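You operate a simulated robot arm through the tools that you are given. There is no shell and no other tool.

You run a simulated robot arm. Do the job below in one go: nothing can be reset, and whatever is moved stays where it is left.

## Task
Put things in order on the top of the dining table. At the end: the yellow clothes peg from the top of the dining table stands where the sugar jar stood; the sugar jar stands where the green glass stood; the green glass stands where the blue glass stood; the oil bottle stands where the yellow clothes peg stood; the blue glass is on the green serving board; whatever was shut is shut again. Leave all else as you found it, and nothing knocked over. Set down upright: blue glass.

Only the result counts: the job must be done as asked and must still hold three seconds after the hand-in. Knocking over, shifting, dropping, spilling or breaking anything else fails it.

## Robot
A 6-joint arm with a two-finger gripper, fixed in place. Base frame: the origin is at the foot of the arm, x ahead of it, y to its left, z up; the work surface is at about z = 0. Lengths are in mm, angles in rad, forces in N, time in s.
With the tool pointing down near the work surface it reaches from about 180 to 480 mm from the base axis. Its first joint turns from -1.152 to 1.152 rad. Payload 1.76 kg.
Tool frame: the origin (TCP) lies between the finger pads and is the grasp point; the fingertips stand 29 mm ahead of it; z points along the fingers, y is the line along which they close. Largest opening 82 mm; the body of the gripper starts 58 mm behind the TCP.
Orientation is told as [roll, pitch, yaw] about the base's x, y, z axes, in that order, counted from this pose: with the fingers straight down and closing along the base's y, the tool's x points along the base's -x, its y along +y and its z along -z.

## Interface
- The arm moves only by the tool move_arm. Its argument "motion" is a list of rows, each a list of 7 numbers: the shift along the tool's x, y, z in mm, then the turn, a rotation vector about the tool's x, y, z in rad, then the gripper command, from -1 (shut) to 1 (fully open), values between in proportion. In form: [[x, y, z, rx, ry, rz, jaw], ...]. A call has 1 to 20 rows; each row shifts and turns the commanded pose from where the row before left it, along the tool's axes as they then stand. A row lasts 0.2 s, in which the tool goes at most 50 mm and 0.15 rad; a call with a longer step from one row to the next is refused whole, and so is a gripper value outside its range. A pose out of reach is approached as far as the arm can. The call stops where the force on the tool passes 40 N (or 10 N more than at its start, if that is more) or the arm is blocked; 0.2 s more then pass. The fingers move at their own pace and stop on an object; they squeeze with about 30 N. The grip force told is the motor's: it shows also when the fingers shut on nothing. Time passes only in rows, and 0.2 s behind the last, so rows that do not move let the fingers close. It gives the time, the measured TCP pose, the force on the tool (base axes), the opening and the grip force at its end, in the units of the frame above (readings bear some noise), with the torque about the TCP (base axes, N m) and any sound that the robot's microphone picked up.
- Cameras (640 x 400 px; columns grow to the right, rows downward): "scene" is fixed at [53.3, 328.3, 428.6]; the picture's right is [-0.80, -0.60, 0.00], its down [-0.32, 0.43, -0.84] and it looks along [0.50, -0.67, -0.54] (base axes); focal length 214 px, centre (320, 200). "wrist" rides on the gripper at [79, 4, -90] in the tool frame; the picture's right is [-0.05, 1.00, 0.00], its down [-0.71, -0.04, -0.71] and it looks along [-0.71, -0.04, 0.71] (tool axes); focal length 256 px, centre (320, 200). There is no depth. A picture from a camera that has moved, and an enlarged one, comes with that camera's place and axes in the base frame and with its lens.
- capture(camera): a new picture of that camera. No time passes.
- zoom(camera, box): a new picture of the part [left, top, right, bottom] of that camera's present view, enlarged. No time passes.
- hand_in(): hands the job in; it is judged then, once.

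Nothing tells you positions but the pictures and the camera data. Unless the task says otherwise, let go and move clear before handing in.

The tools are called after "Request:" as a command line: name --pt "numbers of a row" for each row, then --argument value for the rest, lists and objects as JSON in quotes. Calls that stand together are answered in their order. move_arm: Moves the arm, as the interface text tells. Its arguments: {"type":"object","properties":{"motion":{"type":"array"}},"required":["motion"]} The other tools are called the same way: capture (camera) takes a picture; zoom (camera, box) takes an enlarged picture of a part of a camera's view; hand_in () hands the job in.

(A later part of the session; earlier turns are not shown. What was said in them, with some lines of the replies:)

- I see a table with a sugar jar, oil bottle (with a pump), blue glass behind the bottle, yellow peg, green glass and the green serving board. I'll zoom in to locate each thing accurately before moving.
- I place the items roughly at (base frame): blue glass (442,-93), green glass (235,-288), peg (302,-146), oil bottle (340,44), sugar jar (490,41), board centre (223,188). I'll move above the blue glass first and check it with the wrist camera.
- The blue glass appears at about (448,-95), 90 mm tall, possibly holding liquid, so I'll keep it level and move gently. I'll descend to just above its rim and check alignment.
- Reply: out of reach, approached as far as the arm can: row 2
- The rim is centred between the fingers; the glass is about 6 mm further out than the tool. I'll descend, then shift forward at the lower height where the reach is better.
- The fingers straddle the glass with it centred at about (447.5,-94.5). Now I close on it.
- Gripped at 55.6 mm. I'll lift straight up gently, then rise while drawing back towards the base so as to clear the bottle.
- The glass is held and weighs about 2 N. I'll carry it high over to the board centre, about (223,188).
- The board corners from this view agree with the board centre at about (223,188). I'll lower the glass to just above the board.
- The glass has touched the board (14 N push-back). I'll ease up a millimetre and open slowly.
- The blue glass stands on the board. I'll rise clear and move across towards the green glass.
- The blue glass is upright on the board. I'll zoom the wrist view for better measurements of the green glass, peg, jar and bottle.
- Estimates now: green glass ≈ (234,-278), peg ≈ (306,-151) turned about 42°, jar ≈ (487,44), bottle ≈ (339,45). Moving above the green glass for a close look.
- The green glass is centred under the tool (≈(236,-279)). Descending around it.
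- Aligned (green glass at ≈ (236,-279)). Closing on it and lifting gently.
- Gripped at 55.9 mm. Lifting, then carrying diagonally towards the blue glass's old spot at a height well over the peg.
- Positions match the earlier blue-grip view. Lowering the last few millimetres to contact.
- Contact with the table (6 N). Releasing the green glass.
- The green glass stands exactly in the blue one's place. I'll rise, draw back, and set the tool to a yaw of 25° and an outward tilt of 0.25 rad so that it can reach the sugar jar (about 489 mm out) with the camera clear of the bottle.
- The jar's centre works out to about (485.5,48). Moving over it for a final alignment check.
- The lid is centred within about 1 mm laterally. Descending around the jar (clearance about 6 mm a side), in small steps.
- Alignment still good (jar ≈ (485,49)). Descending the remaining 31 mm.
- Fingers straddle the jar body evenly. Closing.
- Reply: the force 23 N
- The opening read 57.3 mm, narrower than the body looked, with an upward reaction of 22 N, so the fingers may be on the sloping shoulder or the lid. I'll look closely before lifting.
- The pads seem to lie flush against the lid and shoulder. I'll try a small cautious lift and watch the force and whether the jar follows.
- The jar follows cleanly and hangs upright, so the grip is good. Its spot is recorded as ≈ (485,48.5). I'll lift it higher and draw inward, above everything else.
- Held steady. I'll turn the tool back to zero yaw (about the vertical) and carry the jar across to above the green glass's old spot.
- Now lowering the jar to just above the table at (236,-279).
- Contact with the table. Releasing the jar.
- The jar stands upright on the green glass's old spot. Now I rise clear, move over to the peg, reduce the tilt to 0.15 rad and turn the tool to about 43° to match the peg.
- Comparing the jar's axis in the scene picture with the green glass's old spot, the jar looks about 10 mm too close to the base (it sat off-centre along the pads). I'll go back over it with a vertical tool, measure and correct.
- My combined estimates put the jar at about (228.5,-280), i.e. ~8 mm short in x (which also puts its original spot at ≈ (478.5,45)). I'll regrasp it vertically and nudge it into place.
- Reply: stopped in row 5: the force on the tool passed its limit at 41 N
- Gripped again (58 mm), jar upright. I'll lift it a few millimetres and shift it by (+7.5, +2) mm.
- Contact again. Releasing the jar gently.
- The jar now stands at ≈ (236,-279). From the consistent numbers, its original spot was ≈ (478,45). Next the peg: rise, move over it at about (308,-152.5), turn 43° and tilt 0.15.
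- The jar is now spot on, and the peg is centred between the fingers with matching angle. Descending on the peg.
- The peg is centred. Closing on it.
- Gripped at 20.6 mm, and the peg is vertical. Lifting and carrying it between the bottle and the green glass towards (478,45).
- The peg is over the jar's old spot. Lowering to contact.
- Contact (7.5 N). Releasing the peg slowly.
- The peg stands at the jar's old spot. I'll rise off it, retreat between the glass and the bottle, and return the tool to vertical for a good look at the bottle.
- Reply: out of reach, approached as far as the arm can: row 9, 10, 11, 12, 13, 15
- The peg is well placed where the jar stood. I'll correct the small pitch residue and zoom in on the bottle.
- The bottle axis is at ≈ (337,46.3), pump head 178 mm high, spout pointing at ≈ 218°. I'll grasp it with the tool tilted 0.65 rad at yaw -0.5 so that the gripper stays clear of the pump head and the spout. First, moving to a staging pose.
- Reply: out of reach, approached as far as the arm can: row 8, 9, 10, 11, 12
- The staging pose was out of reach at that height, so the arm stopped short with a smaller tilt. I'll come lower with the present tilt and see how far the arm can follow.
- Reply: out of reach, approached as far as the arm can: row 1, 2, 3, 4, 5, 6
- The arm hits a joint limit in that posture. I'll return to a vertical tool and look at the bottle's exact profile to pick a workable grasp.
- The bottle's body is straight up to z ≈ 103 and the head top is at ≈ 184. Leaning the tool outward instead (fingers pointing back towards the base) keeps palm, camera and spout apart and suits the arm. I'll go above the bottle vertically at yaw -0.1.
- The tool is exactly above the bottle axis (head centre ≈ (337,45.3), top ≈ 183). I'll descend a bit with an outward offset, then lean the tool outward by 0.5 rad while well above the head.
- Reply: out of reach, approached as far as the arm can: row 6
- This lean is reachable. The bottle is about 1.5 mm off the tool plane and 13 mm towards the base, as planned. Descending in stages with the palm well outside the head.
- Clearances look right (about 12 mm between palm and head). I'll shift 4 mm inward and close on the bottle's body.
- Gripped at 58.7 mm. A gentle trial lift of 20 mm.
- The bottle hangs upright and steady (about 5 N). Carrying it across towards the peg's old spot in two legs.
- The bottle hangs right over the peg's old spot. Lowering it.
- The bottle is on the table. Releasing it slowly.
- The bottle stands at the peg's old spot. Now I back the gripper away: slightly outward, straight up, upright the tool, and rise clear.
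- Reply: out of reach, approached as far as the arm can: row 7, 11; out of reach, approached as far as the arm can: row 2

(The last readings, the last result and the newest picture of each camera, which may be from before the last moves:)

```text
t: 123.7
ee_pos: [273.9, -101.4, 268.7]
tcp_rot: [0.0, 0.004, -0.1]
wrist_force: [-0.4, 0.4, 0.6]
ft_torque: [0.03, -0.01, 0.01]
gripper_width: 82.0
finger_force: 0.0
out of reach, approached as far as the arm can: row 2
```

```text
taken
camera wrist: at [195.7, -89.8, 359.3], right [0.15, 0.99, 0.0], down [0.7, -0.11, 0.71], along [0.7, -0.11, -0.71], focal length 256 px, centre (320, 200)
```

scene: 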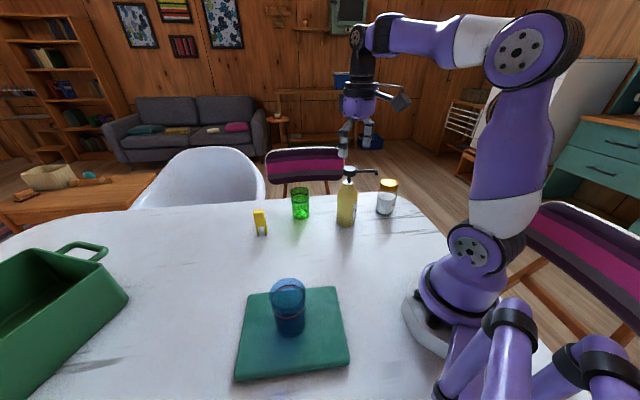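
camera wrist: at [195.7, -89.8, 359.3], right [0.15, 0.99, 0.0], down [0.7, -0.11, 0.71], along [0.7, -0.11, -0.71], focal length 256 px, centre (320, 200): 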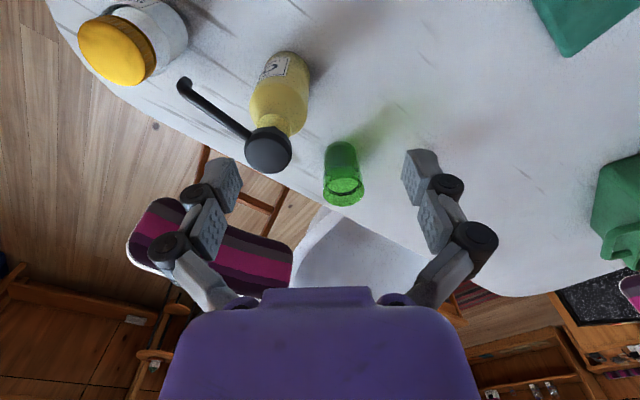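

Everything is in place and the gripper is clear. One last close check of all items before handing in.

Request:
zoom --camera "scene" --box '[240, 160, 410, 266]'

Request:
zoom --camera "scene" --box '[220, 260, 380, 390]'

```text
3.76 times, centred on (325, 213) of scene
camera zoom: at [53.3, 328.3, 428.6], right [-0.8, -0.6, 0.0], down [-0.32, 0.43, -0.84], along [0.5, -0.67, -0.54], focal length 807 px, centre (301, 151)
```

zoom: 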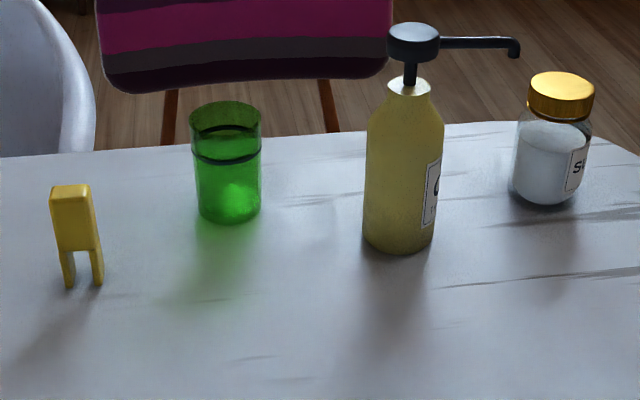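

```text
3.08 times, centred on (300, 325) of scene
camera zoom: at [53.3, 328.3, 428.6], right [-0.8, -0.6, 0.0], down [-0.32, 0.43, -0.84], along [0.5, -0.67, -0.54], focal length 660 px, centre (382, -185)
```

zoom: 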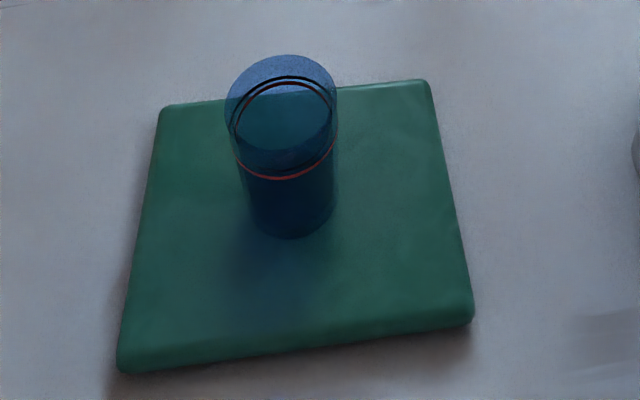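

All five items stand upright in their places: the peg at the jar's old spot, the green glass at the blue glass's, the oil bottle at the peg's, the sugar jar at the green glass's, and the blue glass on the board. The gripper is clear, so I hand in.

Request:
hand_in

```text
The job is handed in.
```

I moved all five items and handed the job in. The last pictures show everything upright and the gripper clear of the table, but I haven't seen the judge's result.

| Item | Where it stands now | How close, by my measurements |
|---|---|---|
| Blue glass | On the green serving board, near its centre | The board itself did not move |
| Green glass | Where the blue glass stood | Within about 1 mm |
| Sugar jar | Where the green glass stood | Within a few mm |
| Yellow clothes peg | Where the sugar jar stood | Within about 3 mm |
| Oil bottle | Where the peg stood | Within about 2 mm |

- **Sugar jar:** I set it down about 8 mm off at first, so I picked it up again and corrected it. The force limit (40 N) tripped briefly during that second grip, but the jar stayed upright.
- **Jar's original spot:** I worked this out afterwards from the pictures as about (478, 45), so the peg's position depends on that estimate.
- **Oil bottle:** I gripped it by the body with the tool leaning outward, so nothing pressed the pump head.
- **Shut things:** I opened nothing, so nothing needed shutting again.
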